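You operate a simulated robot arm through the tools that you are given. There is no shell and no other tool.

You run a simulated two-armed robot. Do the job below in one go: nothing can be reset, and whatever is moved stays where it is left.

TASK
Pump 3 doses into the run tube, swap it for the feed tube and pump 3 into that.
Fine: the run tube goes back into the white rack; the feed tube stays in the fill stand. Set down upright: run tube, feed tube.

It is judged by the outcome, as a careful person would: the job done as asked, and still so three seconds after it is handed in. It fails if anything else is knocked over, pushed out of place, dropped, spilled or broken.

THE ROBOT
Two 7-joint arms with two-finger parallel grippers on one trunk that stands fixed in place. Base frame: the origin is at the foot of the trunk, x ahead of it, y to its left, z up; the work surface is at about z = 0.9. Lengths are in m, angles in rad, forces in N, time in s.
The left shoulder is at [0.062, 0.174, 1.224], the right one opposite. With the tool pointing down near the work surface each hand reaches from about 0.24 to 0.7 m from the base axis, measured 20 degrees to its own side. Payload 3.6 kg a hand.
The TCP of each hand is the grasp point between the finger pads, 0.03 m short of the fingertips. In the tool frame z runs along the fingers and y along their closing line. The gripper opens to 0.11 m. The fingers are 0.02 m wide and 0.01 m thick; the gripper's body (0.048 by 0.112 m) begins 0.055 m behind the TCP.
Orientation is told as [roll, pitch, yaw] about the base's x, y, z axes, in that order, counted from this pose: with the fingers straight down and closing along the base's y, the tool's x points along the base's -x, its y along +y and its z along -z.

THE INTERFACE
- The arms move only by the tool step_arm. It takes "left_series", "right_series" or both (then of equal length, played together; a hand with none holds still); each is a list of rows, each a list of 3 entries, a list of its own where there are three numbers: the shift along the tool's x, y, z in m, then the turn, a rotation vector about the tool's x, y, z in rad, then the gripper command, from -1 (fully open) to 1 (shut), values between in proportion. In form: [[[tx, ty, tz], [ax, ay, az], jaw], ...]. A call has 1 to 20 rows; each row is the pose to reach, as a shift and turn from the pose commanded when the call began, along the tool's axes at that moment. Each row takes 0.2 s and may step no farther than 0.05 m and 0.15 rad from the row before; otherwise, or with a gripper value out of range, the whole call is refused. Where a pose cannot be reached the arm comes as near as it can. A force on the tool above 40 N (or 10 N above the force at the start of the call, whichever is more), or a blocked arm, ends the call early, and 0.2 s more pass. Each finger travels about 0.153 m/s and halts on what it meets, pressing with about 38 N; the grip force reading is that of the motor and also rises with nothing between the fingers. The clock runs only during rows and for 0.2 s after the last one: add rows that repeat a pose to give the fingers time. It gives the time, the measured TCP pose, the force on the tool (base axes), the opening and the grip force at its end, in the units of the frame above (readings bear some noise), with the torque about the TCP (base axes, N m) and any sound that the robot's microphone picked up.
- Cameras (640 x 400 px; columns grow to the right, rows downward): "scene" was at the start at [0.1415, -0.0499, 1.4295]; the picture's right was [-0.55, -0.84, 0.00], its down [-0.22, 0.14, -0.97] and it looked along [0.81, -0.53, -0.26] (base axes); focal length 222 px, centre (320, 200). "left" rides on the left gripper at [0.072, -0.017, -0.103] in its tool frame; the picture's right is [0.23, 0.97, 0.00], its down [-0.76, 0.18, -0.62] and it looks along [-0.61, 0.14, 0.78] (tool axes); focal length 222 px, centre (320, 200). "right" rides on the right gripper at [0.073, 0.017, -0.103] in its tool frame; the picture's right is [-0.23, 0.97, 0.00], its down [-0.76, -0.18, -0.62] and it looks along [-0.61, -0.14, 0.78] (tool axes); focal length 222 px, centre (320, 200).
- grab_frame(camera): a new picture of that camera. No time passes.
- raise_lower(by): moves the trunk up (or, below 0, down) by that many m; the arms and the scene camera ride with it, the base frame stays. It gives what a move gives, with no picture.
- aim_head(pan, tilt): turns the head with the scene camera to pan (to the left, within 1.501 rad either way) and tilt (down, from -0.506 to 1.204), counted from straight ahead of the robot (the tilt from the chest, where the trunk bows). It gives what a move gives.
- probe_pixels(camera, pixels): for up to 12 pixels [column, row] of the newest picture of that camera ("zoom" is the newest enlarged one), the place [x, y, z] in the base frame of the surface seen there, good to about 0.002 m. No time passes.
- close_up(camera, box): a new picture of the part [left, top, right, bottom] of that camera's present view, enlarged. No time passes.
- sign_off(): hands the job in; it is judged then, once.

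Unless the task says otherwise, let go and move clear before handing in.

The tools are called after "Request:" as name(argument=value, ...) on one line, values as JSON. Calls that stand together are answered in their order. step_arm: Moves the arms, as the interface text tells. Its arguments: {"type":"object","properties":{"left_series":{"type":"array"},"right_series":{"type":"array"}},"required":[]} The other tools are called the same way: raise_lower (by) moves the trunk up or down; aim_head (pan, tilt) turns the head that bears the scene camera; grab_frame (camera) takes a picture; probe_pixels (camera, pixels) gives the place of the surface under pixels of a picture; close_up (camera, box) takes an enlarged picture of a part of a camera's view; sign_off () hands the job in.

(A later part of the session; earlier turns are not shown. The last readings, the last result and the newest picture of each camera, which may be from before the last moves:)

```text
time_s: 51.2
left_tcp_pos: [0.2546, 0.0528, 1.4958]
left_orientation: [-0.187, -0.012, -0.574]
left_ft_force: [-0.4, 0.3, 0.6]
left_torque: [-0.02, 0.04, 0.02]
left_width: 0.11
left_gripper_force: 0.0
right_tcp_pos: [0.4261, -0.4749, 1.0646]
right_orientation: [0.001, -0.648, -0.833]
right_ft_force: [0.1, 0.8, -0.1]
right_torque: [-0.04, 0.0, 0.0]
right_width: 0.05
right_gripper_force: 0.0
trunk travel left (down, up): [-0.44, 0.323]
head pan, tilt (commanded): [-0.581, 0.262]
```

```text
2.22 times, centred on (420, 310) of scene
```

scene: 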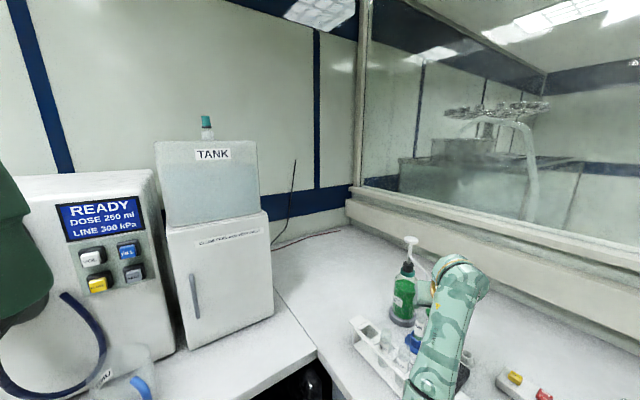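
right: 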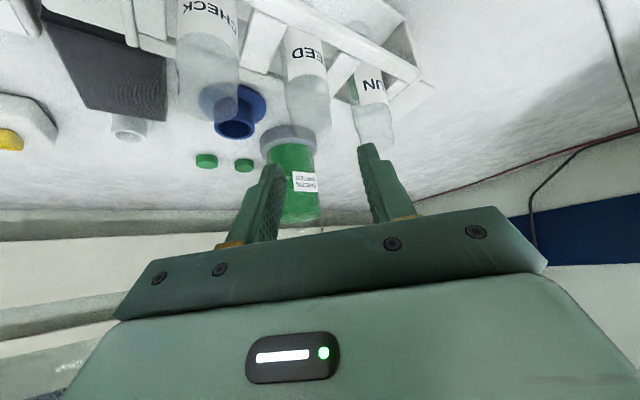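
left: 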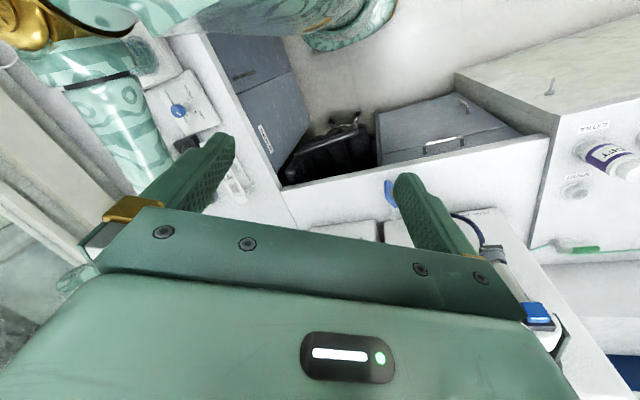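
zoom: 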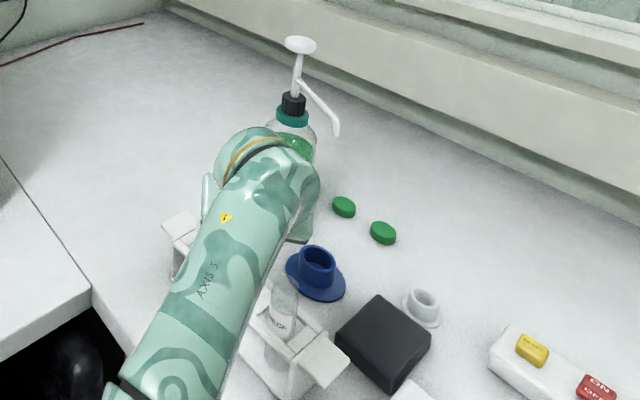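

I'm above FEED at about 1.065. I'll zoom the right view to verify FEED's centre against the fingers and RUN's clearance.

Request:
close_up(camera="right", box=[240, 0, 420, 150])

Request:
probe_pixels(camera="zoom", pixels=[[170, 130], [180, 130], [195, 130], [210, 130], [225, 130], [250, 130], [420, 230], [440, 230], [460, 230], [475, 225], [440, 370], [100, 400]])

```text
2.67 times, centred on (330, 75) of right
```

zoom: 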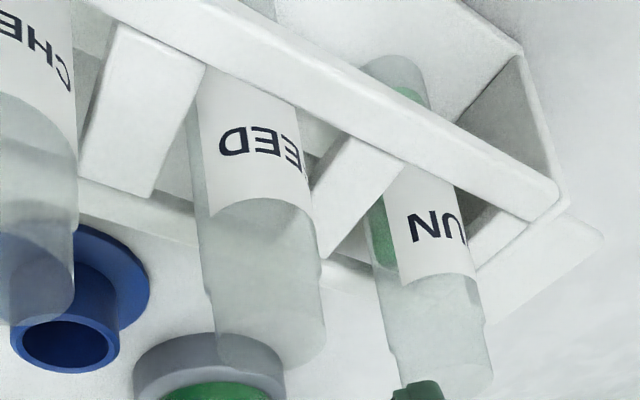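

```text
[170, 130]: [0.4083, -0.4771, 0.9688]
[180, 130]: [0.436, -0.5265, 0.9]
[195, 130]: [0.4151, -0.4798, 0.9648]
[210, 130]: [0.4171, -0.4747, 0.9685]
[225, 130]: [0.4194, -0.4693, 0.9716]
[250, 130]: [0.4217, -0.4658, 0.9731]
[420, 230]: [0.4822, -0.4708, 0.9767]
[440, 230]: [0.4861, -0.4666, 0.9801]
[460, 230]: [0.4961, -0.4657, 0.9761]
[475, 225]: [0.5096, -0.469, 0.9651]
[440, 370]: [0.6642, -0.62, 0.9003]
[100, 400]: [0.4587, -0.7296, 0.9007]
```

FEED's centre is confirmed at (0.429, -0.477). I'll narrow the fingers to about 44 mm for more clearance to RUN and descend halfway.

Request:
step_arm(right_series=[[[0.0, 0.0002, 0.001], [0, 0, 0], 0.2], [[0.0065, 0.0003, 0.01], [0, 0, 0], 0.2], [[0.013, 0.0003, 0.019], [0, 0, 0], 0.2], [[0.0194, 0.0003, 0.028], [0, 0, 0], 0.2], [[0.0194, 0.0003, 0.028], [0, 0, 0], 0.2]])

Request:
grab_frame(camera="right")

```text
time_s: 52.4
left_tcp_pos: [0.2547, 0.0528, 1.4944]
left_orientation: [-0.187, -0.014, -0.575]
left_ft_force: [-0.7, 0.9, -0.7]
left_torque: [0.03, 0.04, -0.01]
left_width: 0.11
left_gripper_force: 0.1
right_tcp_pos: [0.4307, -0.4815, 1.039]
right_orientation: [0.006, -0.663, -0.846]
right_ft_force: [0.3, 0.0, 0.2]
right_torque: [-0.03, -0.01, 0.05]
right_width: 0.0441
right_gripper_force: 0.0
trunk travel left (down, up): [-0.44, 0.323]
head pan, tilt (commanded): [-0.581, 0.262]
```

```text
taken
```

right: 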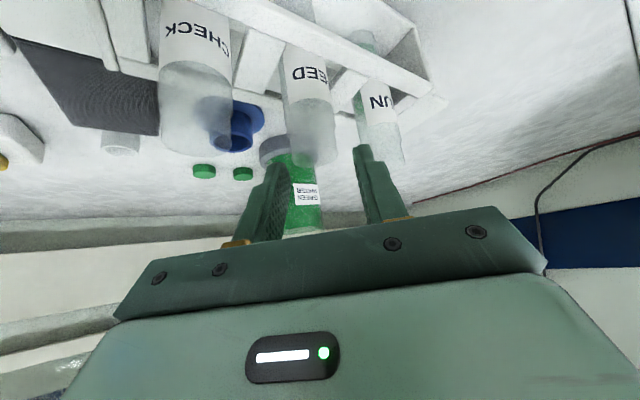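

The pose came out off the command: z 1.039 instead of 1.031, with pitch and yaw shifted by about 0.015 rad. I'll look at the arm's posture before going any lower.

Request:
aim_head(pan=-0.7, tilt=0.75)

Request:
grab_frame(camera="scene")

```text
time_s: 53.3
left_tcp_pos: [0.255, 0.0526, 1.496]
left_orientation: [-0.189, -0.012, -0.574]
left_ft_force: [0.0, -0.2, -0.2]
left_torque: [-0.02, -0.01, 0.0]
left_width: 0.11
left_gripper_force: 0.1
right_tcp_pos: [0.4284, -0.4829, 1.039]
right_orientation: [-0.001, -0.663, -0.84]
right_ft_force: [-0.3, -0.4, -0.1]
right_torque: [0.02, 0.0, -0.03]
right_width: 0.0442
right_gripper_force: 0.1
trunk travel left (down, up): [-0.44, 0.323]
head pan, tilt (commanded): [-0.7, 0.75]
```

```text
taken
```

scene: 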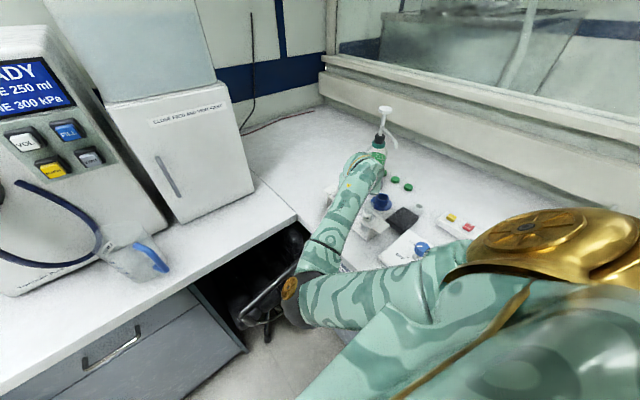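

The elbow hangs over the gap beside the counter. I'll zoom on the forearm to see whether it's near the counter edge or the rack.

Request:
close_up(camera="scene", box=[260, 140, 420, 320])

Request:
probe_pixels(camera="scene", pixels=[[330, 245], [345, 215], [355, 185], [310, 270], [292, 290], [345, 300], [340, 240], [370, 235], [322, 300], [400, 290], [318, 255], [370, 160]])

```text
2.22 times, centred on (340, 230) of scene
```

zoom: 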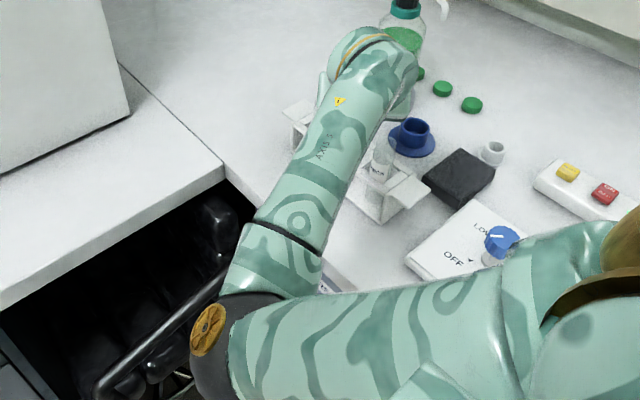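

```text
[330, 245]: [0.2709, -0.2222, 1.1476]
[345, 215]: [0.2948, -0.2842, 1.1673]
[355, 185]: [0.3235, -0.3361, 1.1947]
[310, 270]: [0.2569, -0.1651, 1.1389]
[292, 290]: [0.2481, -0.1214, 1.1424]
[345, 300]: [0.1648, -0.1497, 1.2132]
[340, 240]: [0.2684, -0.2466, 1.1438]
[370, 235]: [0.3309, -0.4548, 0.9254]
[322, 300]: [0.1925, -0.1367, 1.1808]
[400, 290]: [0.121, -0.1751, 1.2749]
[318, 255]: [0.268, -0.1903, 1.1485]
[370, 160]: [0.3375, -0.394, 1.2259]
```

The forearm is well above the counter, so this looks like a joint limit with the hand close to the body rather than a collision. I'll rise clear of FEED and yaw the hand further, which also gives more room to RUN and CHECK.

Request:
step_arm(right_series=[[[-0.0093, 0, -0.0118], [0, 0, 0], 0.2], [[-0.0185, 0, -0.0236], [0, 0, 0], 0.2], [[-0.015, 0.004, -0.0263], [0, 0.018, 0], 0.2], [[-0.015, 0.004, -0.0263], [0.076, 0.018, 0.0972], 0.2], [[-0.015, 0.004, -0.0263], [0.152, 0.018, 0.1944], 0.2], [[-0.015, 0.004, -0.0263], [0.2276, 0.018, 0.2916], 0.2], [[-0.015, 0.004, -0.0263], [0.2276, 0.018, 0.2916], 0.2]])

Request:
grab_frame(camera="right")

```text
time_s: 54.9
left_tcp_pos: [0.2546, 0.0535, 1.4954]
left_orientation: [-0.188, -0.013, -0.574]
left_ft_force: [0.3, -0.3, 1.3]
left_torque: [-0.01, 0.01, -0.02]
left_width: 0.1101
left_gripper_force: 0.0
right_tcp_pos: [0.429, -0.4728, 1.064]
right_orientation: [-0.011, -0.635, -1.199]
right_ft_force: [0.1, -0.3, 1.0]
right_torque: [-0.02, 0.02, -0.01]
right_width: 0.044
right_gripper_force: 0.1
trunk travel left (down, up): [-0.44, 0.323]
head pan, tilt (commanded): [-0.7, 0.75]
```

```text
taken
```

right: 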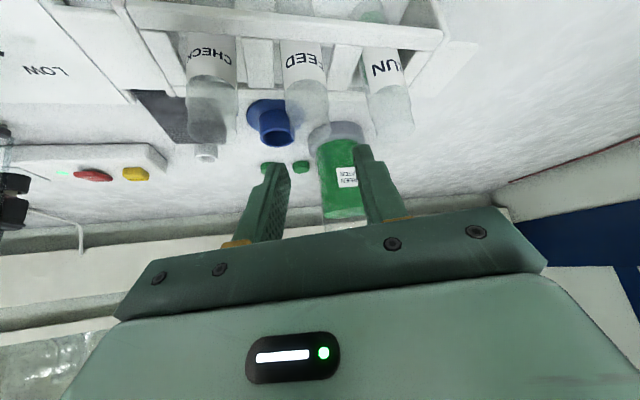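

The new yaw (-1.2) was reached accurately, with the tool over FEED. I'll descend part way and check whether it tracks this time.

Request:
step_arm(right_series=[[[0.006, -0.0004, 0.0097], [0, 0, 0], 0.2], [[0.0119, -0.0007, 0.0194], [0, 0, 0], 0.2], [[0.0179, -0.0011, 0.0291], [0, 0, 0], 0.2], [[0.0179, -0.0011, 0.0291], [0, 0, 0], 0.2]])

Request:
grab_frame(camera="right")

```text
time_s: 55.9
left_tcp_pos: [0.2548, 0.0541, 1.4941]
left_orientation: [-0.187, -0.012, -0.575]
left_ft_force: [-1.1, 0.7, -0.8]
left_torque: [-0.01, 0.01, 0.03]
left_width: 0.11
left_gripper_force: 0.0
right_tcp_pos: [0.4308, -0.4799, 1.0353]
right_orientation: [0.001, -0.643, -1.208]
right_ft_force: [0.7, 0.7, -0.6]
right_torque: [-0.01, -0.01, -0.01]
right_width: 0.0442
right_gripper_force: 0.1
trunk travel left (down, up): [-0.44, 0.323]
head pan, tilt (commanded): [-0.7, 0.75]
```

```text
taken
```

right: 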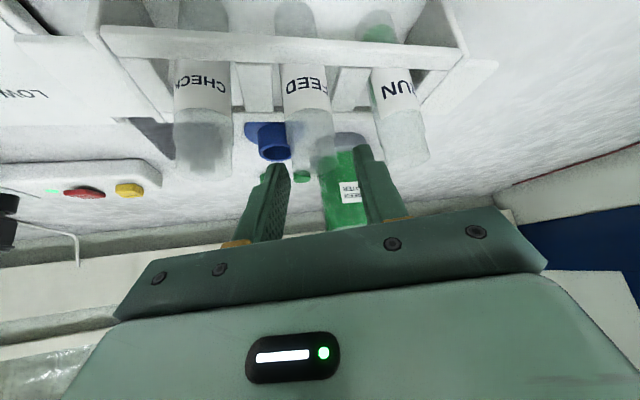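

It again stopped 5 mm high near z = 1.035, so the limit is about being low relative to the shoulder. I'll rise well clear and lower the trunk back by 0.1 m so the arm has more room.

Request:
step_arm(right_series=[[[-0.0152, 0, -0.0206], [0, 0, 0], 0.2], [[-0.0305, 0, -0.0413], [0, 0, 0], 0.2], [[-0.0518, 0, -0.0703], [0, 0, 0], 0.2], [[-0.0755, 0, -0.1025], [0, 0, 0], 0.2], [[-0.0992, 0, -0.1346], [0, 0, 0], 0.2], [[-0.1275, 0, -0.173], [0, 0, 0], 0.2], [[-0.1275, 0, -0.173], [0, 0, 0], 0.2]])

Request:
raise_lower(by=-0.1)

Request:
grab_frame(camera="scene")

Request:
grab_frame(camera="right")

```text
time_s: 57.5
left_tcp_pos: [0.2556, 0.0542, 1.4948]
left_orientation: [-0.187, -0.012, -0.572]
left_ft_force: [0.0, -1.0, 0.2]
left_torque: [0.01, -0.02, 0.0]
left_width: 0.1097
left_gripper_force: 0.1
right_tcp_pos: [0.4309, -0.4748, 1.2427]
right_orientation: [-0.013, -0.629, -1.196]
right_ft_force: [0.6, -1.3, 0.3]
right_torque: [0.01, -0.03, -0.02]
right_width: 0.044
right_gripper_force: 0.0
trunk travel left (down, up): [-0.44, 0.323]
head pan, tilt (commanded): [-0.7, 0.75]
```

```text
time_s: 58.8
left_tcp_pos: [0.2551, 0.0554, 1.3939]
left_orientation: [-0.185, -0.015, -0.575]
left_ft_force: [-0.3, 0.5, -0.1]
left_torque: [0.0, -0.02, 0.0]
left_width: 0.1103
left_gripper_force: 0.0
right_tcp_pos: [0.4302, -0.474, 1.1412]
right_orientation: [-0.011, -0.627, -1.195]
right_ft_force: [-0.9, -0.5, -0.5]
right_torque: [0.03, -0.03, 0.01]
right_width: 0.0438
right_gripper_force: 0.0
trunk travel left (down, up): [-0.34, 0.423]
head pan, tilt (commanded): [-0.7, 0.75]
```

```text
taken
```

scene: 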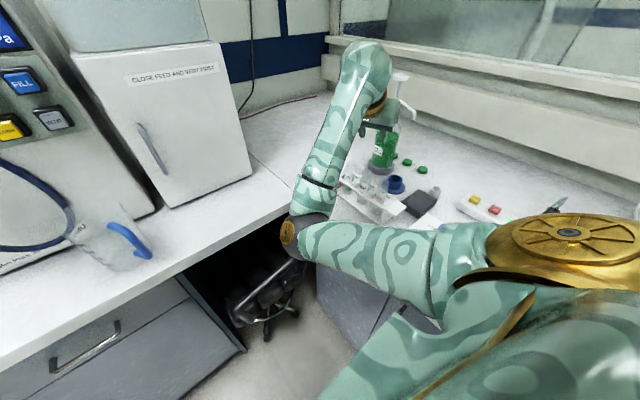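

```text
taken
```

right: 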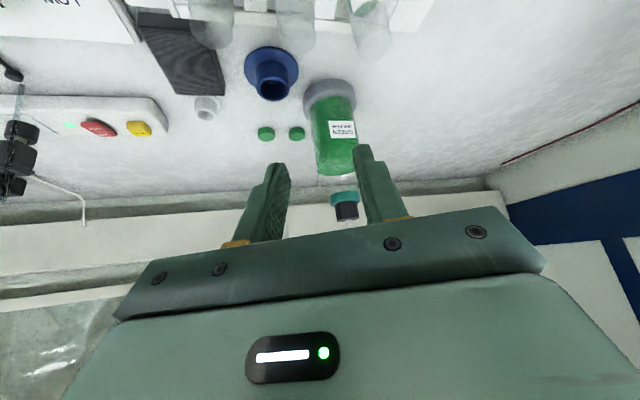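

The trunk lowered cleanly (right TCP now 1.141). I'll check elbow and forearm height against the counter and rack before descending.

Request:
probe_pixels(camera="scene", pixels=[[290, 235], [305, 215], [320, 190], [330, 160], [345, 120], [330, 250], [360, 240], [310, 240], [300, 255], [345, 180], [385, 195], [365, 210]])

Request:
close_up(camera="scene", box=[270, 100, 430, 270])

```text
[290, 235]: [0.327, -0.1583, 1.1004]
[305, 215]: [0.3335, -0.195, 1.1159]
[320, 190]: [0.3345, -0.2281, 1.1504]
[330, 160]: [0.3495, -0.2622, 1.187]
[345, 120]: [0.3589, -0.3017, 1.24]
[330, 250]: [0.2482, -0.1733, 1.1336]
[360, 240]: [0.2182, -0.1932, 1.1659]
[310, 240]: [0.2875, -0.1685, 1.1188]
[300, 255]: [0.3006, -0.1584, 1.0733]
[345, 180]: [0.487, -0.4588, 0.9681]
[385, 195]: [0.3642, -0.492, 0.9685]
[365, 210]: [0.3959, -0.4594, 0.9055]
```

```text
2.35 times, centred on (350, 185) of scene
```

zoom: 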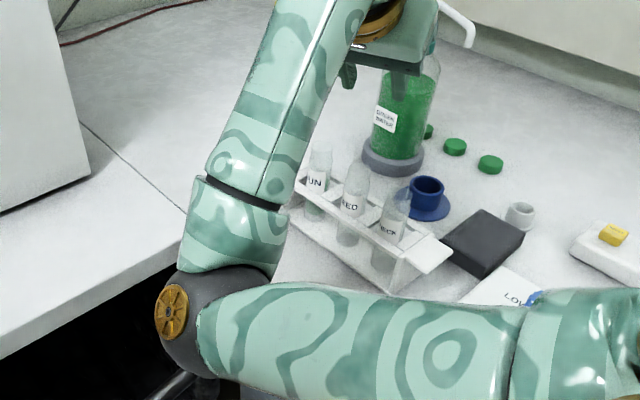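

Elbow and forearm are comfortably above the counter (z about 1.07 and up). I'll descend again toward FEED's top with the orientation trimmed.

Request:
step_arm(right_series=[[[0.0136, -0.0005, 0.0198], [-0.004, -0.006, 0], 0.2], [[0.0272, -0.001, 0.0396], [-0.008, -0.012, 0], 0.2], [[0.0408, -0.0015, 0.0593], [-0.011, -0.017, 0], 0.2], [[0.0544, -0.002, 0.0791], [-0.011, -0.017, 0], 0.2], [[0.0544, -0.002, 0.0791], [-0.011, -0.017, 0], 0.2]])

Request:
close_up(camera="scene", box=[270, 100, 430, 270])

Request:
grab_frame(camera="right")

```text
time_s: 60.0
left_tcp_pos: [0.2572, 0.0566, 1.3942]
left_orientation: [-0.185, -0.013, -0.575]
left_ft_force: [0.6, -0.3, -0.4]
left_torque: [0.01, -0.03, 0.01]
left_width: 0.1099
left_gripper_force: 0.0
right_tcp_pos: [0.4284, -0.4791, 1.0452]
right_orientation: [-0.001, -0.647, -1.194]
right_ft_force: [0.3, -0.6, 1.0]
right_torque: [-0.01, -0.03, -0.02]
right_width: 0.0441
right_gripper_force: 0.2
trunk travel left (down, up): [-0.34, 0.423]
head pan, tilt (commanded): [-0.7, 0.75]
```

```text
2.35 times, centred on (350, 185) of scene
```

zoom: 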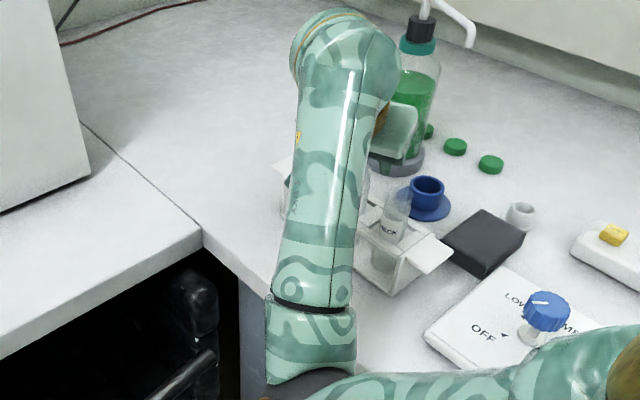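

```text
taken
```

right: 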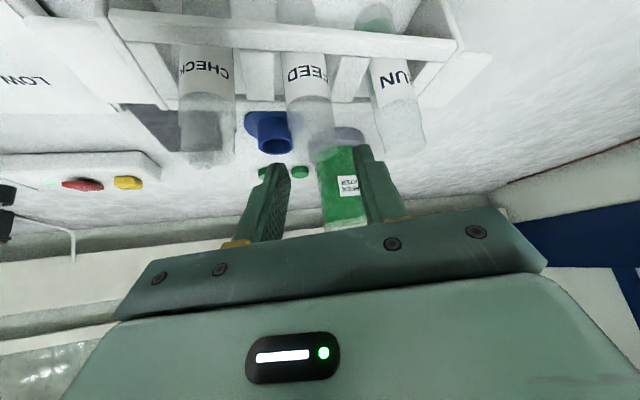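

The arm now tracks well: TCP (0.428, -0.479, 1.045). I'll check the elbow's height near the LOW/OFF box before going lower.

Request:
probe_pixels(camera="zoom", pixels=[[310, 340], [330, 300], [350, 250], [340, 180], [290, 340], [355, 370], [450, 380], [300, 390], [540, 350], [350, 380], [365, 100], [400, 140]])

Request:
grab_frame(camera="scene")

```text
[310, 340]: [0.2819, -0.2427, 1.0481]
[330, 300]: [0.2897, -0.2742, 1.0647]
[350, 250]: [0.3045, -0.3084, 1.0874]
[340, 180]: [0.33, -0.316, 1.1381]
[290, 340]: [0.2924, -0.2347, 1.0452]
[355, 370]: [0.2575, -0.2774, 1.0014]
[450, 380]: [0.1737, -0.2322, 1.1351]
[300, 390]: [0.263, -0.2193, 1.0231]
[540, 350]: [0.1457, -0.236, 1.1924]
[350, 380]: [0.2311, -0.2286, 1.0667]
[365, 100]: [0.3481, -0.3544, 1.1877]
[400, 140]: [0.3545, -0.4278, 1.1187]
```

```text
taken
```

scene: 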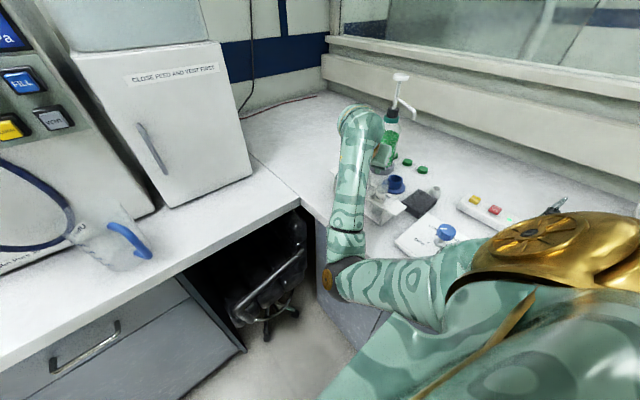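

The elbow is getting low (top about 1.02–1.07), so I need to know where the counter edge lies beneath it.

Request:
probe_pixels(camera="scene", pixels=[[303, 202], [315, 225], [320, 240], [325, 215], [375, 245], [385, 250], [400, 245], [326, 285], [345, 295], [360, 265], [335, 262], [350, 320]])

Request:
close_up(camera="scene", box=[290, 190, 430, 330])

```text
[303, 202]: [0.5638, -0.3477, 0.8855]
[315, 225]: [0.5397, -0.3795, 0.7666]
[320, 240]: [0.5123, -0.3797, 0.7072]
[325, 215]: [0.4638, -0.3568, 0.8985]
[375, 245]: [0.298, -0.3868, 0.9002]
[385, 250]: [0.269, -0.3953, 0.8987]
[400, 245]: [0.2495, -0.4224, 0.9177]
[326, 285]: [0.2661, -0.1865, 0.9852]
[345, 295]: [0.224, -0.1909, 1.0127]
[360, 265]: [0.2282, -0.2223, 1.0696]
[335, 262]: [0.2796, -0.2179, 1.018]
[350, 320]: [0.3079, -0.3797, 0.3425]
```

```text
2.86 times, centred on (360, 260) of scene
```

zoom: 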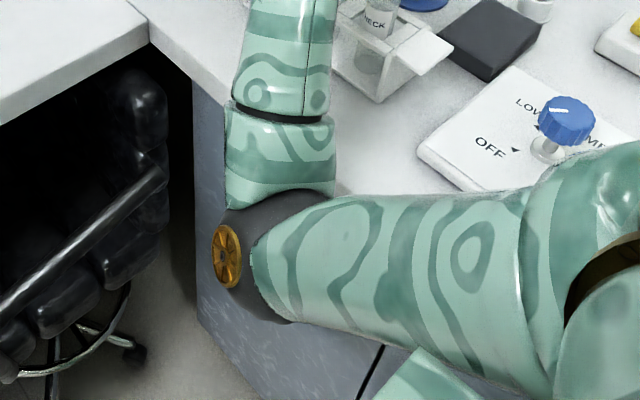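

The elbow hangs over open floor (the counter starts at y < -0.35) and the forearm clears the counter by over 5 cm. I'll descend onto FEED's upper part.

Request:
step_arm(right_series=[[[0.006, 0.0005, 0.0074], [0, 0, 0], 0.2], [[0.012, 0.001, 0.0148], [0, 0, 0], 0.2], [[0.012, 0.001, 0.0148], [0, 0, 0], 0.2]])

Request:
grab_frame(camera="right")

```text
time_s: 60.8
left_tcp_pos: [0.256, 0.0551, 1.3943]
left_orientation: [-0.187, -0.013, -0.574]
left_ft_force: [-0.2, -0.3, 0.4]
left_torque: [-0.04, -0.01, -0.01]
left_width: 0.11
left_gripper_force: 0.1
right_tcp_pos: [0.4294, -0.4764, 1.0251]
right_orientation: [-0.001, -0.646, -1.195]
right_ft_force: [-0.1, -0.3, -0.3]
right_torque: [-0.02, -0.01, 0.0]
right_width: 0.044
right_gripper_force: 0.1
trunk travel left (down, up): [-0.34, 0.423]
head pan, tilt (commanded): [-0.7, 0.75]
```

```text
taken
```

right: 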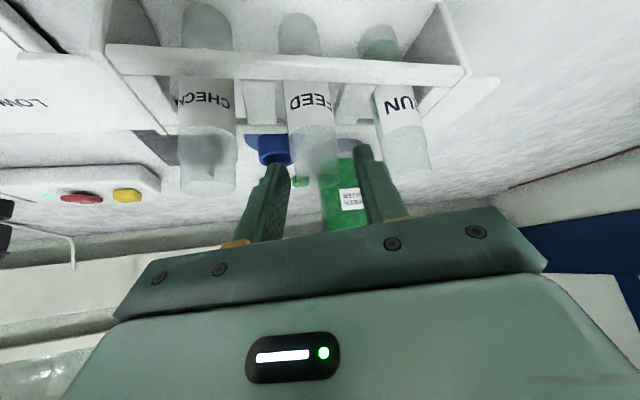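

FEED is centred between the fingers and RUN's clearance is about 10 mm. I'll lower the last 18 mm to the grip height.

Request:
step_arm(right_series=[[[0.0036, 0, 0.0048], [0, 0, 0], 0.2], [[0.0073, 0, 0.0096], [0, 0, 0], 0.2], [[0.0109, 0, 0.0144], [0, 0, 0], 0.2], [[0.0109, 0, 0.0144], [0, 0, 0], 0.2]])

Request:
grab_frame(camera="right")

```text
time_s: 61.8
left_tcp_pos: [0.2564, 0.0563, 1.3956]
left_orientation: [-0.186, -0.013, -0.574]
left_ft_force: [0.6, -0.1, 0.2]
left_torque: [0.0, 0.02, -0.01]
left_width: 0.1097
left_gripper_force: 0.0
right_tcp_pos: [0.4298, -0.4767, 1.0072]
right_orientation: [-0.003, -0.646, -1.196]
right_ft_force: [0.6, 0.2, 0.1]
right_torque: [0.01, -0.03, 0.0]
right_width: 0.0438
right_gripper_force: 0.1
trunk travel left (down, up): [-0.34, 0.423]
head pan, tilt (commanded): [-0.7, 0.75]
```

```text
taken
```

right: 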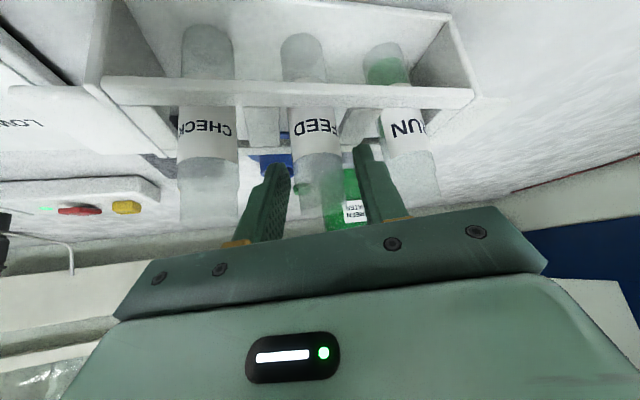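

The TCP is on FEED's axis at z = 1.007 with no contact. Closing the gripper gradually.

Request:
step_arm(right_series=[[[0, 0, 0], [0, 0, 0], 0.35], [[0, 0, 0], [0, 0, 0], 0.48], [[0, 0, 0], [0, 0, 0], 0.58], [[0, 0, 0], [0, 0, 0], 0.7], [[0, 0, 0], [0, 0, 0], 0.8], [[0, 0, 0], [0, 0, 0], 0.8]])

Request:
grab_frame(camera="right")

```text
time_s: 63.2
left_tcp_pos: [0.2564, 0.056, 1.3944]
left_orientation: [-0.187, -0.011, -0.573]
left_ft_force: [0.5, 0.6, -0.6]
left_torque: [-0.02, -0.03, 0.02]
left_width: 0.1098
left_gripper_force: 0.0
right_tcp_pos: [0.4284, -0.4777, 1.0088]
right_orientation: [0.0, -0.647, -1.194]
right_ft_force: [-0.2, 0.5, 0.5]
right_torque: [0.0, 0.0, 0.02]
right_width: 0.0269
right_gripper_force: 38.2
trunk travel left (down, up): [-0.34, 0.423]
head pan, tilt (commanded): [-0.7, 0.75]
```

```text
taken
```

right: 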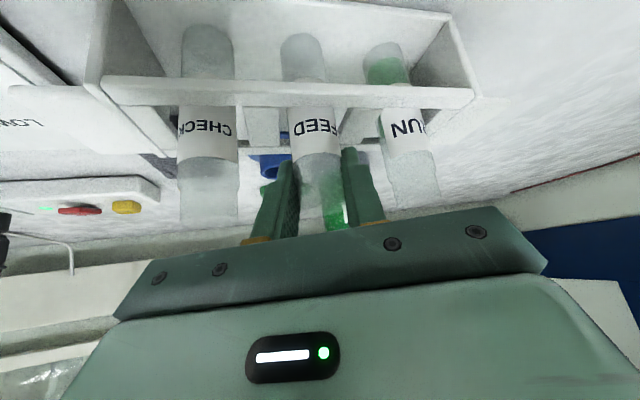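

FEED is gripped (26.9 mm, 38 N). I'll lift it straight up until its bottom is well above the rack.

Request:
step_arm(right_series=[[[-0.006, 0, -0.008], [0, 0, 0], 0.8], [[-0.0151, 0, -0.0199], [0, 0, 0], 0.8], [[-0.0271, 0, -0.0359], [0, 0, 0], 0.8], [[-0.0392, 0, -0.0519], [0, 0, 0], 0.8], [[-0.0513, 0, -0.0679], [0, 0, 0], 0.8], [[-0.0633, 0, -0.0838], [0, 0, 0], 0.8], [[-0.0784, 0, -0.1038], [0, 0, 0], 0.8], [[-0.0784, 0, -0.1038], [0, 0, 0], 0.8]])

Request:
grab_frame(camera="right")

Request:
close_up(camera="scene", box=[270, 60, 470, 270])

```text
time_s: 65.0
left_tcp_pos: [0.2574, 0.0562, 1.3934]
left_orientation: [-0.185, -0.012, -0.575]
left_ft_force: [-0.3, 0.3, 0.0]
left_torque: [0.03, 0.01, 0.03]
left_width: 0.1101
left_gripper_force: 0.1
right_tcp_pos: [0.4288, -0.4765, 1.1394]
right_orientation: [-0.001, -0.646, -1.194]
right_ft_force: [0.0, 0.5, -1.0]
right_torque: [-0.02, -0.01, 0.03]
right_width: 0.0273
right_gripper_force: 38.0
trunk travel left (down, up): [-0.34, 0.423]
head pan, tilt (commanded): [-0.7, 0.75]
```

```text
taken
```

right: 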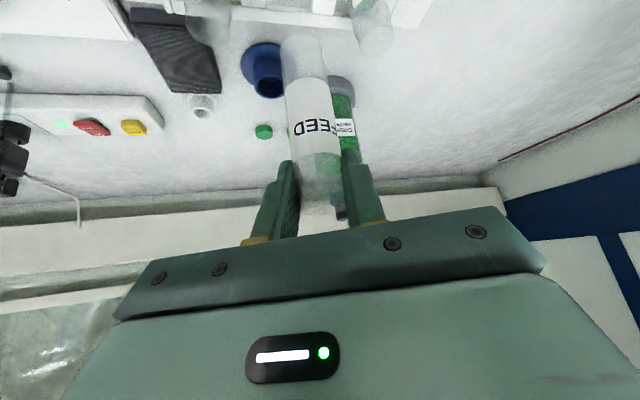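

```text
1.90 times, centred on (370, 165) of scene
```

zoom: 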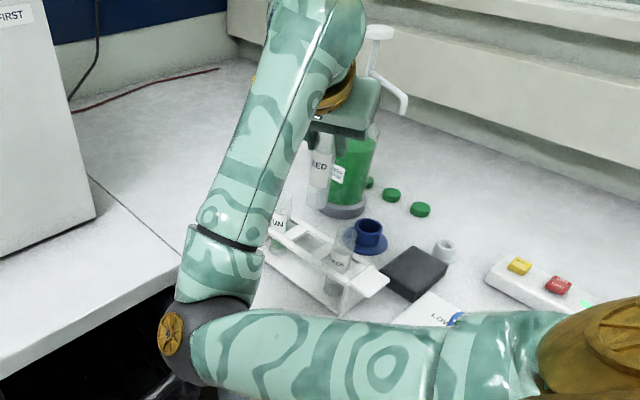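

FEED is up cleanly; RUN and CHECK remain standing in the rack. I'll raise the trunk by 0.1 m again, which worked well for the stand and pump poses.

Request:
raise_lower(by=0.1)

Request:
grab_frame(camera="scene")

```text
time_s: 66.3
left_tcp_pos: [0.2569, 0.0566, 1.4935]
left_orientation: [-0.188, -0.013, -0.573]
left_ft_force: [0.7, -0.3, 0.8]
left_torque: [-0.03, -0.01, 0.04]
left_width: 0.11
left_gripper_force: 0.0
right_tcp_pos: [0.4303, -0.4767, 1.2382]
right_orientation: [-0.001, -0.645, -1.194]
right_ft_force: [0.5, -1.0, -1.0]
right_torque: [-0.03, 0.0, 0.01]
right_width: 0.0274
right_gripper_force: 38.3
trunk travel left (down, up): [-0.44, 0.323]
head pan, tilt (commanded): [-0.7, 0.75]
```

```text
taken
```

scene: 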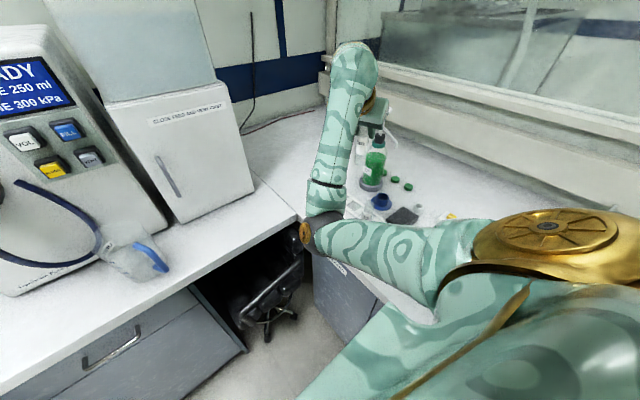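

The trunk rose cleanly with the FEED tube still vertical. I'll bring it to the waypoint behind the stand used before, turning the yaw back to -0.83 on the way.

Request:
step_arm(right_series=[[[0.001, -0.0196, 0.02], [-0.0435, 0, -0.0579], 0.8], [[0.002, -0.0392, 0.04], [-0.087, 0, -0.1157], 0.8], [[0.003, -0.0587, 0.06], [-0.1306, 0, -0.1736], 0.8], [[0.004, -0.0783, 0.08], [-0.1741, 0, -0.2314], 0.8], [[0.005, -0.0979, 0.1001], [-0.2176, 0, -0.2893], 0.8], [[0.005, -0.0979, 0.1001], [-0.2176, 0, -0.2893], 0.8]])

Request:
grab_frame(camera="right")

Request:
close_up(camera="scene", box=[290, 80, 470, 250])

```text
time_s: 67.8
left_tcp_pos: [0.2571, 0.0563, 1.4941]
left_orientation: [-0.186, -0.012, -0.574]
left_ft_force: [0.0, 0.0, -1.4]
left_torque: [-0.04, 0.0, 0.01]
left_width: 0.1102
left_gripper_force: 0.0
right_tcp_pos: [0.3585, -0.5662, 1.1548]
right_orientation: [-0.001, -0.648, -0.83]
right_ft_force: [0.0, -0.7, 0.6]
right_torque: [0.0, 0.0, 0.0]
right_width: 0.027
right_gripper_force: 37.5
trunk travel left (down, up): [-0.44, 0.323]
head pan, tilt (commanded): [-0.7, 0.75]
```

```text
taken
```

right: 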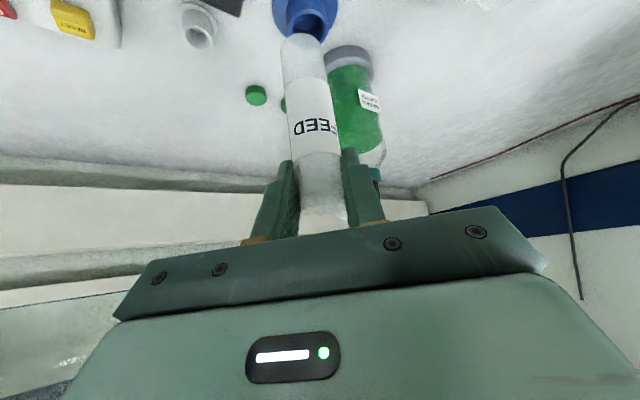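

```text
2.35 times, centred on (380, 165) of scene
```

zoom: 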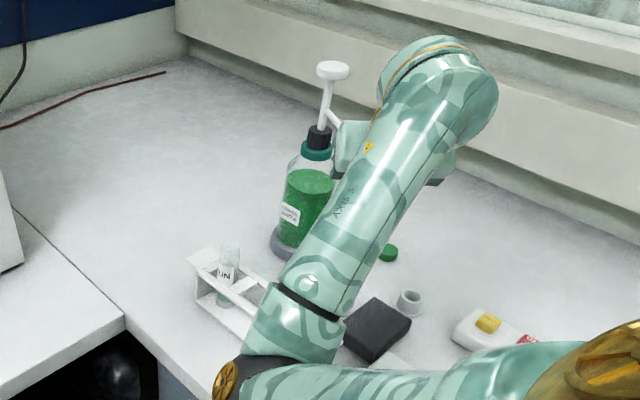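

FEED is held at the waypoint. I'll measure the tube's centre and verticality in the hand from the right camera.

Request:
close_up(camera="right", box=[240, 0, 400, 170])

Request:
probe_pixels(camera="right", pixels=[[290, 85], [300, 85], [310, 85], [320, 85], [295, 140], [305, 140], [315, 140], [325, 140], [300, 50], [300, 42], [312, 60], [290, 60]])

```text
2.35 times, centred on (320, 85) of right
```

zoom: 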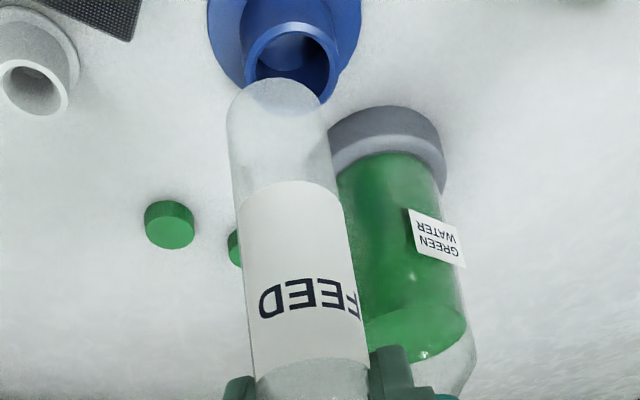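

```text
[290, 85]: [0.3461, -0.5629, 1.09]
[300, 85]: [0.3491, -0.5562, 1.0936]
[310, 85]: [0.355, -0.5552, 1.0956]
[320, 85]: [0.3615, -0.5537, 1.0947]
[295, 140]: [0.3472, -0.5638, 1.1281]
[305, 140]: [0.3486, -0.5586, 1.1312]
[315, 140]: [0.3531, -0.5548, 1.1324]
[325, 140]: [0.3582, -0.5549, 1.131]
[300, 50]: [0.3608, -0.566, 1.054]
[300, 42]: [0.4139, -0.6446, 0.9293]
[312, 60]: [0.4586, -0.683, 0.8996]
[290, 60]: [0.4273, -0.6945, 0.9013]
```

FEED is vertical in the hand with its centre within 1 mm of the TCP. I'll lower it until its bottom is about 2 cm above the collar height, still behind the stand.

Request:
step_arm(right_series=[[[0.015, 0, 0.0197], [0, 0, 0], 0.8], [[0.0299, 0, 0.0395], [0, 0, 0], 0.8], [[0.0449, 0, 0.0592], [0, 0, 0], 0.8], [[0.0598, 0, 0.0789], [0, 0, 0], 0.8], [[0.0598, 0, 0.0789], [0, 0, 0], 0.8]])

Request:
grab_frame(camera="right")

```text
time_s: 69.0
left_tcp_pos: [0.2566, 0.055, 1.4938]
left_orientation: [-0.187, -0.012, -0.574]
left_ft_force: [-0.4, 0.2, -0.7]
left_torque: [-0.01, -0.03, 0.04]
left_width: 0.1099
left_gripper_force: 0.0
right_tcp_pos: [0.3591, -0.5651, 1.0568]
right_orientation: [-0.002, -0.645, -0.832]
right_ft_force: [0.6, 0.9, 0.7]
right_torque: [0.0, -0.02, 0.0]
right_width: 0.0265
right_gripper_force: 37.6
trunk travel left (down, up): [-0.44, 0.323]
head pan, tilt (commanded): [-0.7, 0.75]
```

```text
taken
```

right: 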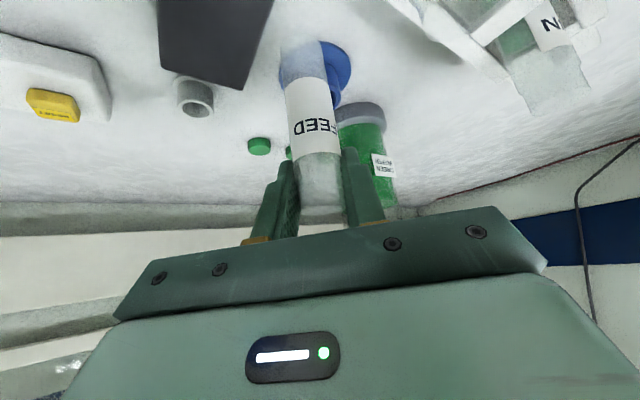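

Position tracks well at (0.359, -0.565, 1.057). Now I'll slide it horizontally under the spout to over the collar.

Request:
step_arm(right_series=[[[-0.0156, 0.0005, 0.0118], [0, 0, 0], 0.8], [[-0.0312, 0.001, 0.0237], [0, 0, 0], 0.8], [[-0.0468, 0.0014, 0.0355], [0, 0, 0], 0.8], [[-0.0624, 0.0019, 0.0473], [0, 0, 0], 0.8], [[-0.0624, 0.0019, 0.0473], [0, 0, 0], 0.8]])

Request:
grab_frame(camera="right")

Request:
close_up(camera="right", box=[230, 0, 390, 130])

```text
time_s: 70.2
left_tcp_pos: [0.2571, 0.0559, 1.4936]
left_orientation: [-0.185, -0.012, -0.576]
left_ft_force: [-0.3, -0.1, 0.8]
left_torque: [0.02, 0.0, -0.02]
left_width: 0.1098
left_gripper_force: 0.0
right_tcp_pos: [0.4129, -0.6236, 1.0577]
right_orientation: [-0.002, -0.646, -0.832]
right_ft_force: [-2.6, 3.1, -3.9]
right_torque: [-0.18, -0.18, -0.02]
right_width: 0.027
right_gripper_force: 37.7
trunk travel left (down, up): [-0.44, 0.323]
head pan, tilt (commanded): [-0.7, 0.75]
```

```text
taken
```

right: 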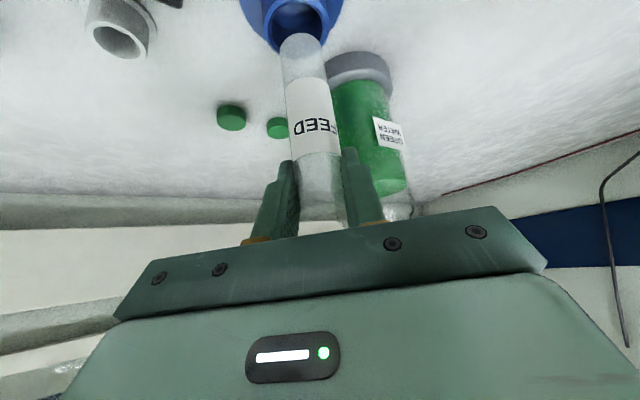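

```text
3.08 times, centred on (310, 65) of right
```

zoom: 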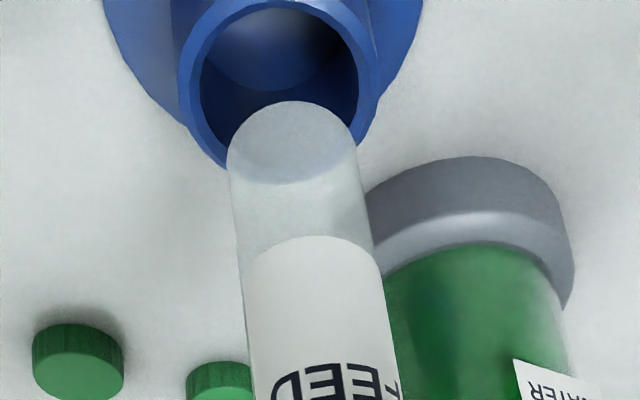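

There's a light unexpected force (-2.6, 3.1, -3.9): the back of the hand is probably brushing the spout tip. Lowering relieves that, so I'll go straight down 12 mm and re-read.

Request:
step_arm(right_series=[[[0.0036, 0, 0.0048], [0, 0, 0], 0.8], [[0.0072, 0, 0.0096], [0, 0, 0], 0.8], [[0.0072, 0, 0.0096], [0, 0, 0], 0.8]])

Request:
grab_frame(camera="scene")

Request:
close_up(camera="scene", box=[300, 80, 440, 220])

Request:
close_up(camera="right", box=[230, 0, 390, 130])

```text
time_s: 71.0
left_tcp_pos: [0.2565, 0.0553, 1.494]
left_orientation: [-0.187, -0.013, -0.574]
left_ft_force: [0.3, 0.6, -0.7]
left_torque: [-0.02, 0.03, 0.02]
left_width: 0.11
left_gripper_force: 0.0
right_tcp_pos: [0.4127, -0.623, 1.0456]
right_orientation: [-0.001, -0.645, -0.831]
right_ft_force: [0.1, -0.2, -0.1]
right_torque: [0.01, -0.02, -0.02]
right_width: 0.0272
right_gripper_force: 38.1
trunk travel left (down, up): [-0.44, 0.323]
head pan, tilt (commanded): [-0.7, 0.75]
```

```text
taken
```

scene: 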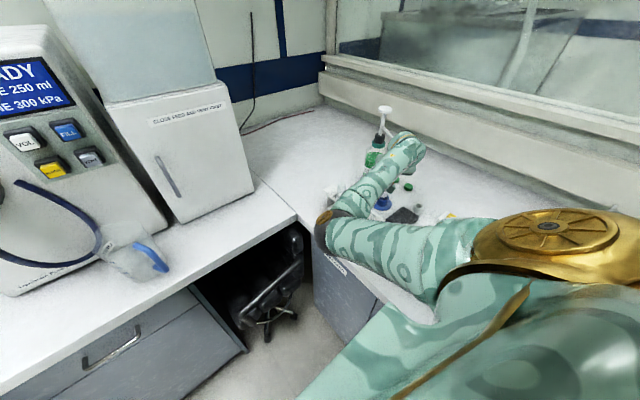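

```text
2.86 times, centred on (370, 150) of scene
```

zoom: 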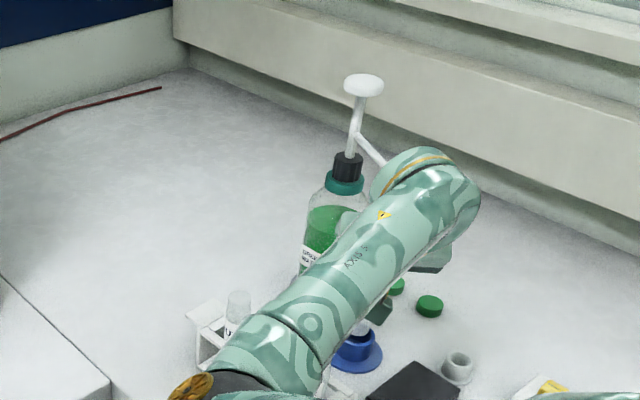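

```text
3.08 times, centred on (310, 65) of right
```

zoom: 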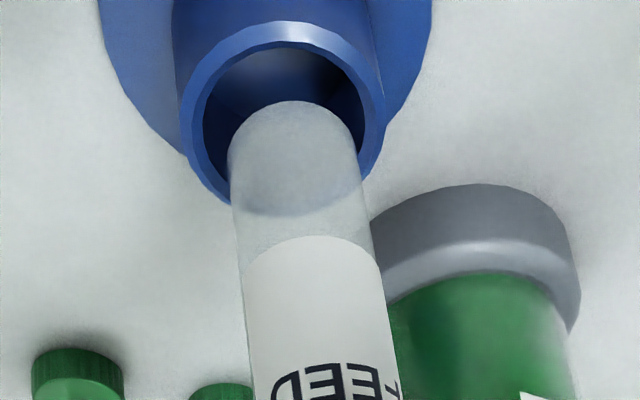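

The force has gone and the pump still stands. I'll check that the pump head and bottle haven't shifted.

Request:
close_up(camera="scene", box=[350, 95, 430, 155])

Request:
probe_pixels(camera="zoom", pixels=[[260, 95], [290, 90], [320, 95], [288, 75], [285, 130], [265, 200], [275, 260], [300, 180], [330, 195], [235, 330], [290, 110]])

```text
6.67 times, centred on (390, 125) of scene
```

zoom: 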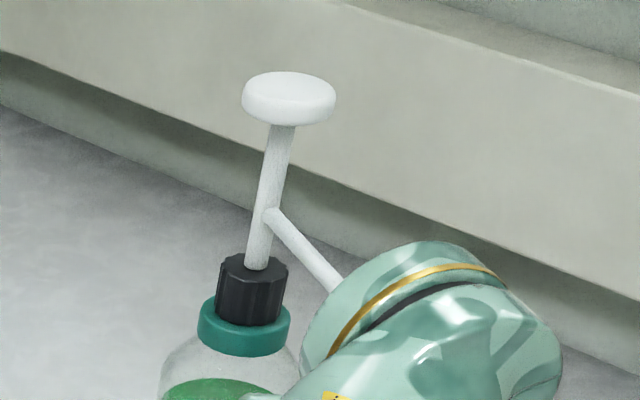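

```text
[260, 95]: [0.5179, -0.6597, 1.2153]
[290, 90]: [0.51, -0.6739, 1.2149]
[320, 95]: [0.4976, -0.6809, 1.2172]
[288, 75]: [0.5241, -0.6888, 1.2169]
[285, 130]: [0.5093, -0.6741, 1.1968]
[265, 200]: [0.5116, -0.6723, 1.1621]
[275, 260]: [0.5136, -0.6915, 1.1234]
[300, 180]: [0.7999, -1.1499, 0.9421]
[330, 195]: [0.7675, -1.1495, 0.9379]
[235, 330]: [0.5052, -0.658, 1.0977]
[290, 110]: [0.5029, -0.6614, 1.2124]
```

The pump head is still at (0.512, -0.675, 1.216), so nothing moved, and I now know to stay below about z = 1.05 under the spout. The tube lines up with the collar hole, so I'll lower it in.

Request:
step_arm(right_series=[[[0.0042, 0, 0.0056], [0, 0, 0], 0.8], [[0.0084, 0, 0.0112], [0, 0, 0], 0.8], [[0.0126, 0, 0.0168], [0, 0, 0], 0.8], [[0.0169, 0, 0.0224], [0, 0, 0], 0.8], [[0.0169, 0, 0.0224], [0, 0, 0], 0.8]])

Request:
close_up(camera="right", box=[230, 0, 390, 130])

```text
time_s: 72.2
left_tcp_pos: [0.2572, 0.0555, 1.4944]
left_orientation: [-0.188, -0.011, -0.575]
left_ft_force: [-0.6, -0.1, 0.3]
left_torque: [0.01, -0.03, 0.0]
left_width: 0.1101
left_gripper_force: 0.1
right_tcp_pos: [0.4135, -0.6209, 1.0173]
right_orientation: [-0.002, -0.645, -0.833]
right_ft_force: [-0.2, -0.1, 0.1]
right_torque: [-0.02, -0.02, -0.01]
right_width: 0.0266
right_gripper_force: 38.0
trunk travel left (down, up): [-0.44, 0.323]
head pan, tilt (commanded): [-0.7, 0.75]
```

```text
3.08 times, centred on (310, 65) of right
```

zoom: 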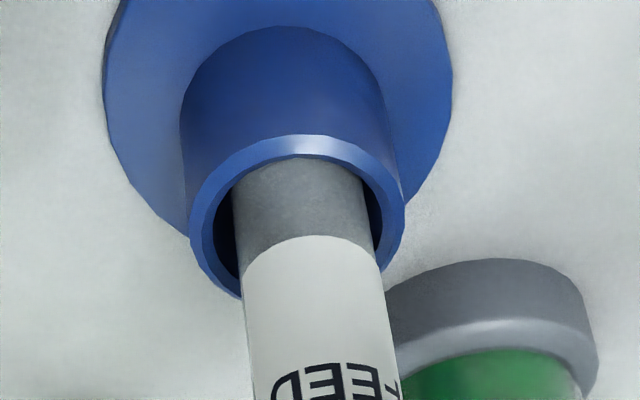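

FEED is inside the collar with no contact. I'll feel for the bottom in 1.5 mm steps.

Request:
step_arm(right_series=[[[0.0009, 0, 0.0012], [0, 0, 0], 0.8], [[0.0018, 0, 0.0024], [0, 0, 0], 0.8], [[0.0027, 0, 0.0036], [0, 0, 0], 0.8], [[0.0036, 0, 0.0048], [0, 0, 0], 0.8]])

```text
time_s: 73.2
left_tcp_pos: [0.2561, 0.0573, 1.4951]
left_orientation: [-0.186, -0.012, -0.575]
left_ft_force: [0.7, 0.2, -0.1]
left_torque: [0.03, 0.02, 0.01]
left_width: 0.11
left_gripper_force: 0.0
right_tcp_pos: [0.4142, -0.6224, 1.0124]
right_orientation: [-0.004, -0.651, -0.833]
right_ft_force: [1.5, -1.2, 9.5]
right_torque: [-0.22, -0.13, -0.01]
right_width: 0.0269
right_gripper_force: 38.1
trunk travel left (down, up): [-0.44, 0.323]
head pan, tilt (commanded): [-0.7, 0.75]
```

Contact at z = 1.0124 with 9.5 N, which is the stand's floor within reading error. I'll ease up half a millimetre and open the fingers gradually.

Request:
step_arm(right_series=[[[-0.0005, 0, -0.0007], [0, 0, 0], 0.8], [[-0.0005, 0, -0.0007], [0, 0, 0], 0.6], [[-0.0005, 0, -0.0007], [0, 0, 0], 0.48], [[-0.0005, 0, -0.0007], [0, 0, 0], 0.35], [[-0.0005, 0, -0.0007], [0, 0, 0], 0.2], [[-0.0005, 0, -0.0007], [0, 0, 0], 0.0], [[-0.0005, 0, -0.0007], [0, 0, 0], 0.0]])

Request:
grab_frame(camera="right")

Request:
close_up(camera="right", box=[230, 0, 400, 240])

```text
time_s: 74.8
left_tcp_pos: [0.257, 0.055, 1.4938]
left_orientation: [-0.186, -0.01, -0.574]
left_ft_force: [0.1, 0.0, 0.5]
left_torque: [-0.02, -0.04, 0.01]
left_width: 0.1102
left_gripper_force: 0.1
right_tcp_pos: [0.4122, -0.6225, 1.0111]
right_orientation: [-0.002, -0.646, -0.832]
right_ft_force: [-0.3, 0.3, -0.5]
right_torque: [-0.02, -0.02, -0.02]
right_width: 0.0549
right_gripper_force: 0.0
trunk travel left (down, up): [-0.44, 0.323]
head pan, tilt (commanded): [-0.7, 0.75]
```

```text
taken
```

right: 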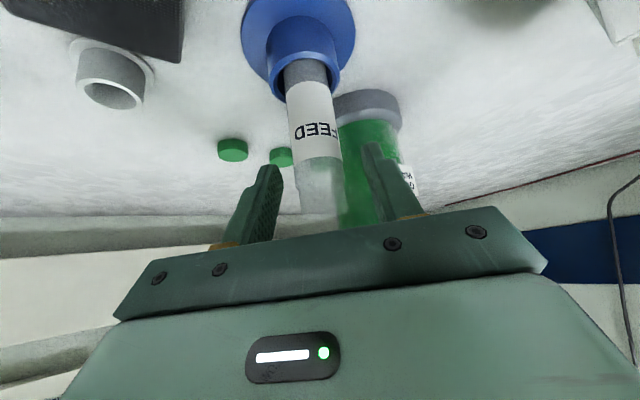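

```text
1.67 times, centred on (315, 120) of right
```

zoom: 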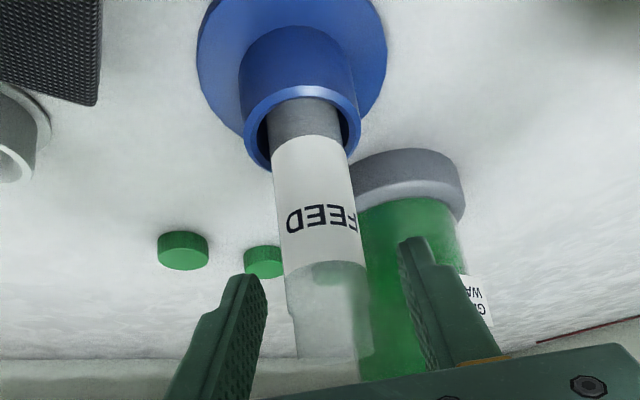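

FEED stands upright and free in the stand. I'll withdraw along the fingers, the same line I used for the first approach.

Request:
step_arm(right_series=[[[0, 0, -0.015], [0, 0, 0], 0.0], [[0, 0, -0.035], [0, 0, 0], 0.0], [[0, 0, -0.065], [0, 0, 0], 0.0], [[0, 0, -0.095], [0, 0, 0], 0.0], [[0, 0, -0.125], [0, 0, 0], 0.0], [[0, 0, -0.155], [0, 0, 0], 0.0], [[0, 0, -0.155], [0, 0, 0], 0.0]])

Request:
grab_frame(camera="right")

Request:
close_up(camera="right", box=[260, 0, 400, 230])

```text
time_s: 76.3
left_tcp_pos: [0.2565, 0.0563, 1.4944]
left_orientation: [-0.188, -0.012, -0.574]
left_ft_force: [0.2, -0.3, 0.5]
left_torque: [-0.01, -0.02, 0.01]
left_width: 0.1102
left_gripper_force: 0.1
right_tcp_pos: [0.3489, -0.5521, 1.1358]
right_orientation: [-0.002, -0.647, -0.832]
right_ft_force: [0.6, -1.0, -0.7]
right_torque: [-0.01, -0.01, 0.02]
right_width: 0.0552
right_gripper_force: 0.1
trunk travel left (down, up): [-0.44, 0.323]
head pan, tilt (commanded): [-0.7, 0.75]
```

```text
taken
```

right: 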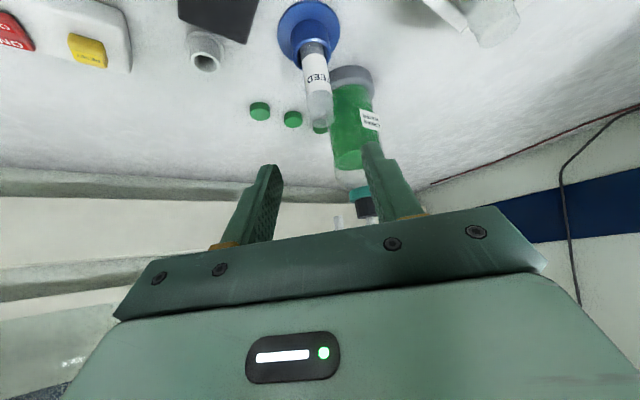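

```text
1.74 times, centred on (330, 115) of right
```

zoom: 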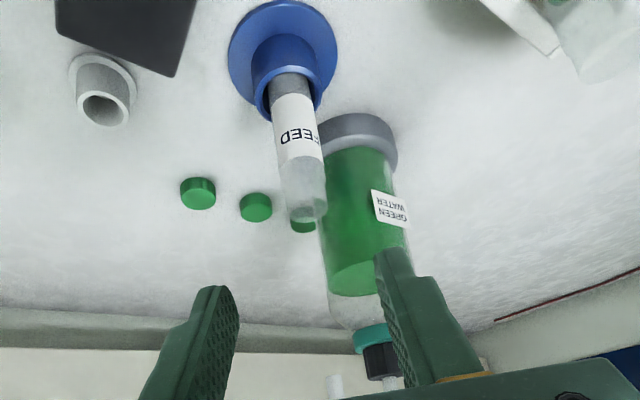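

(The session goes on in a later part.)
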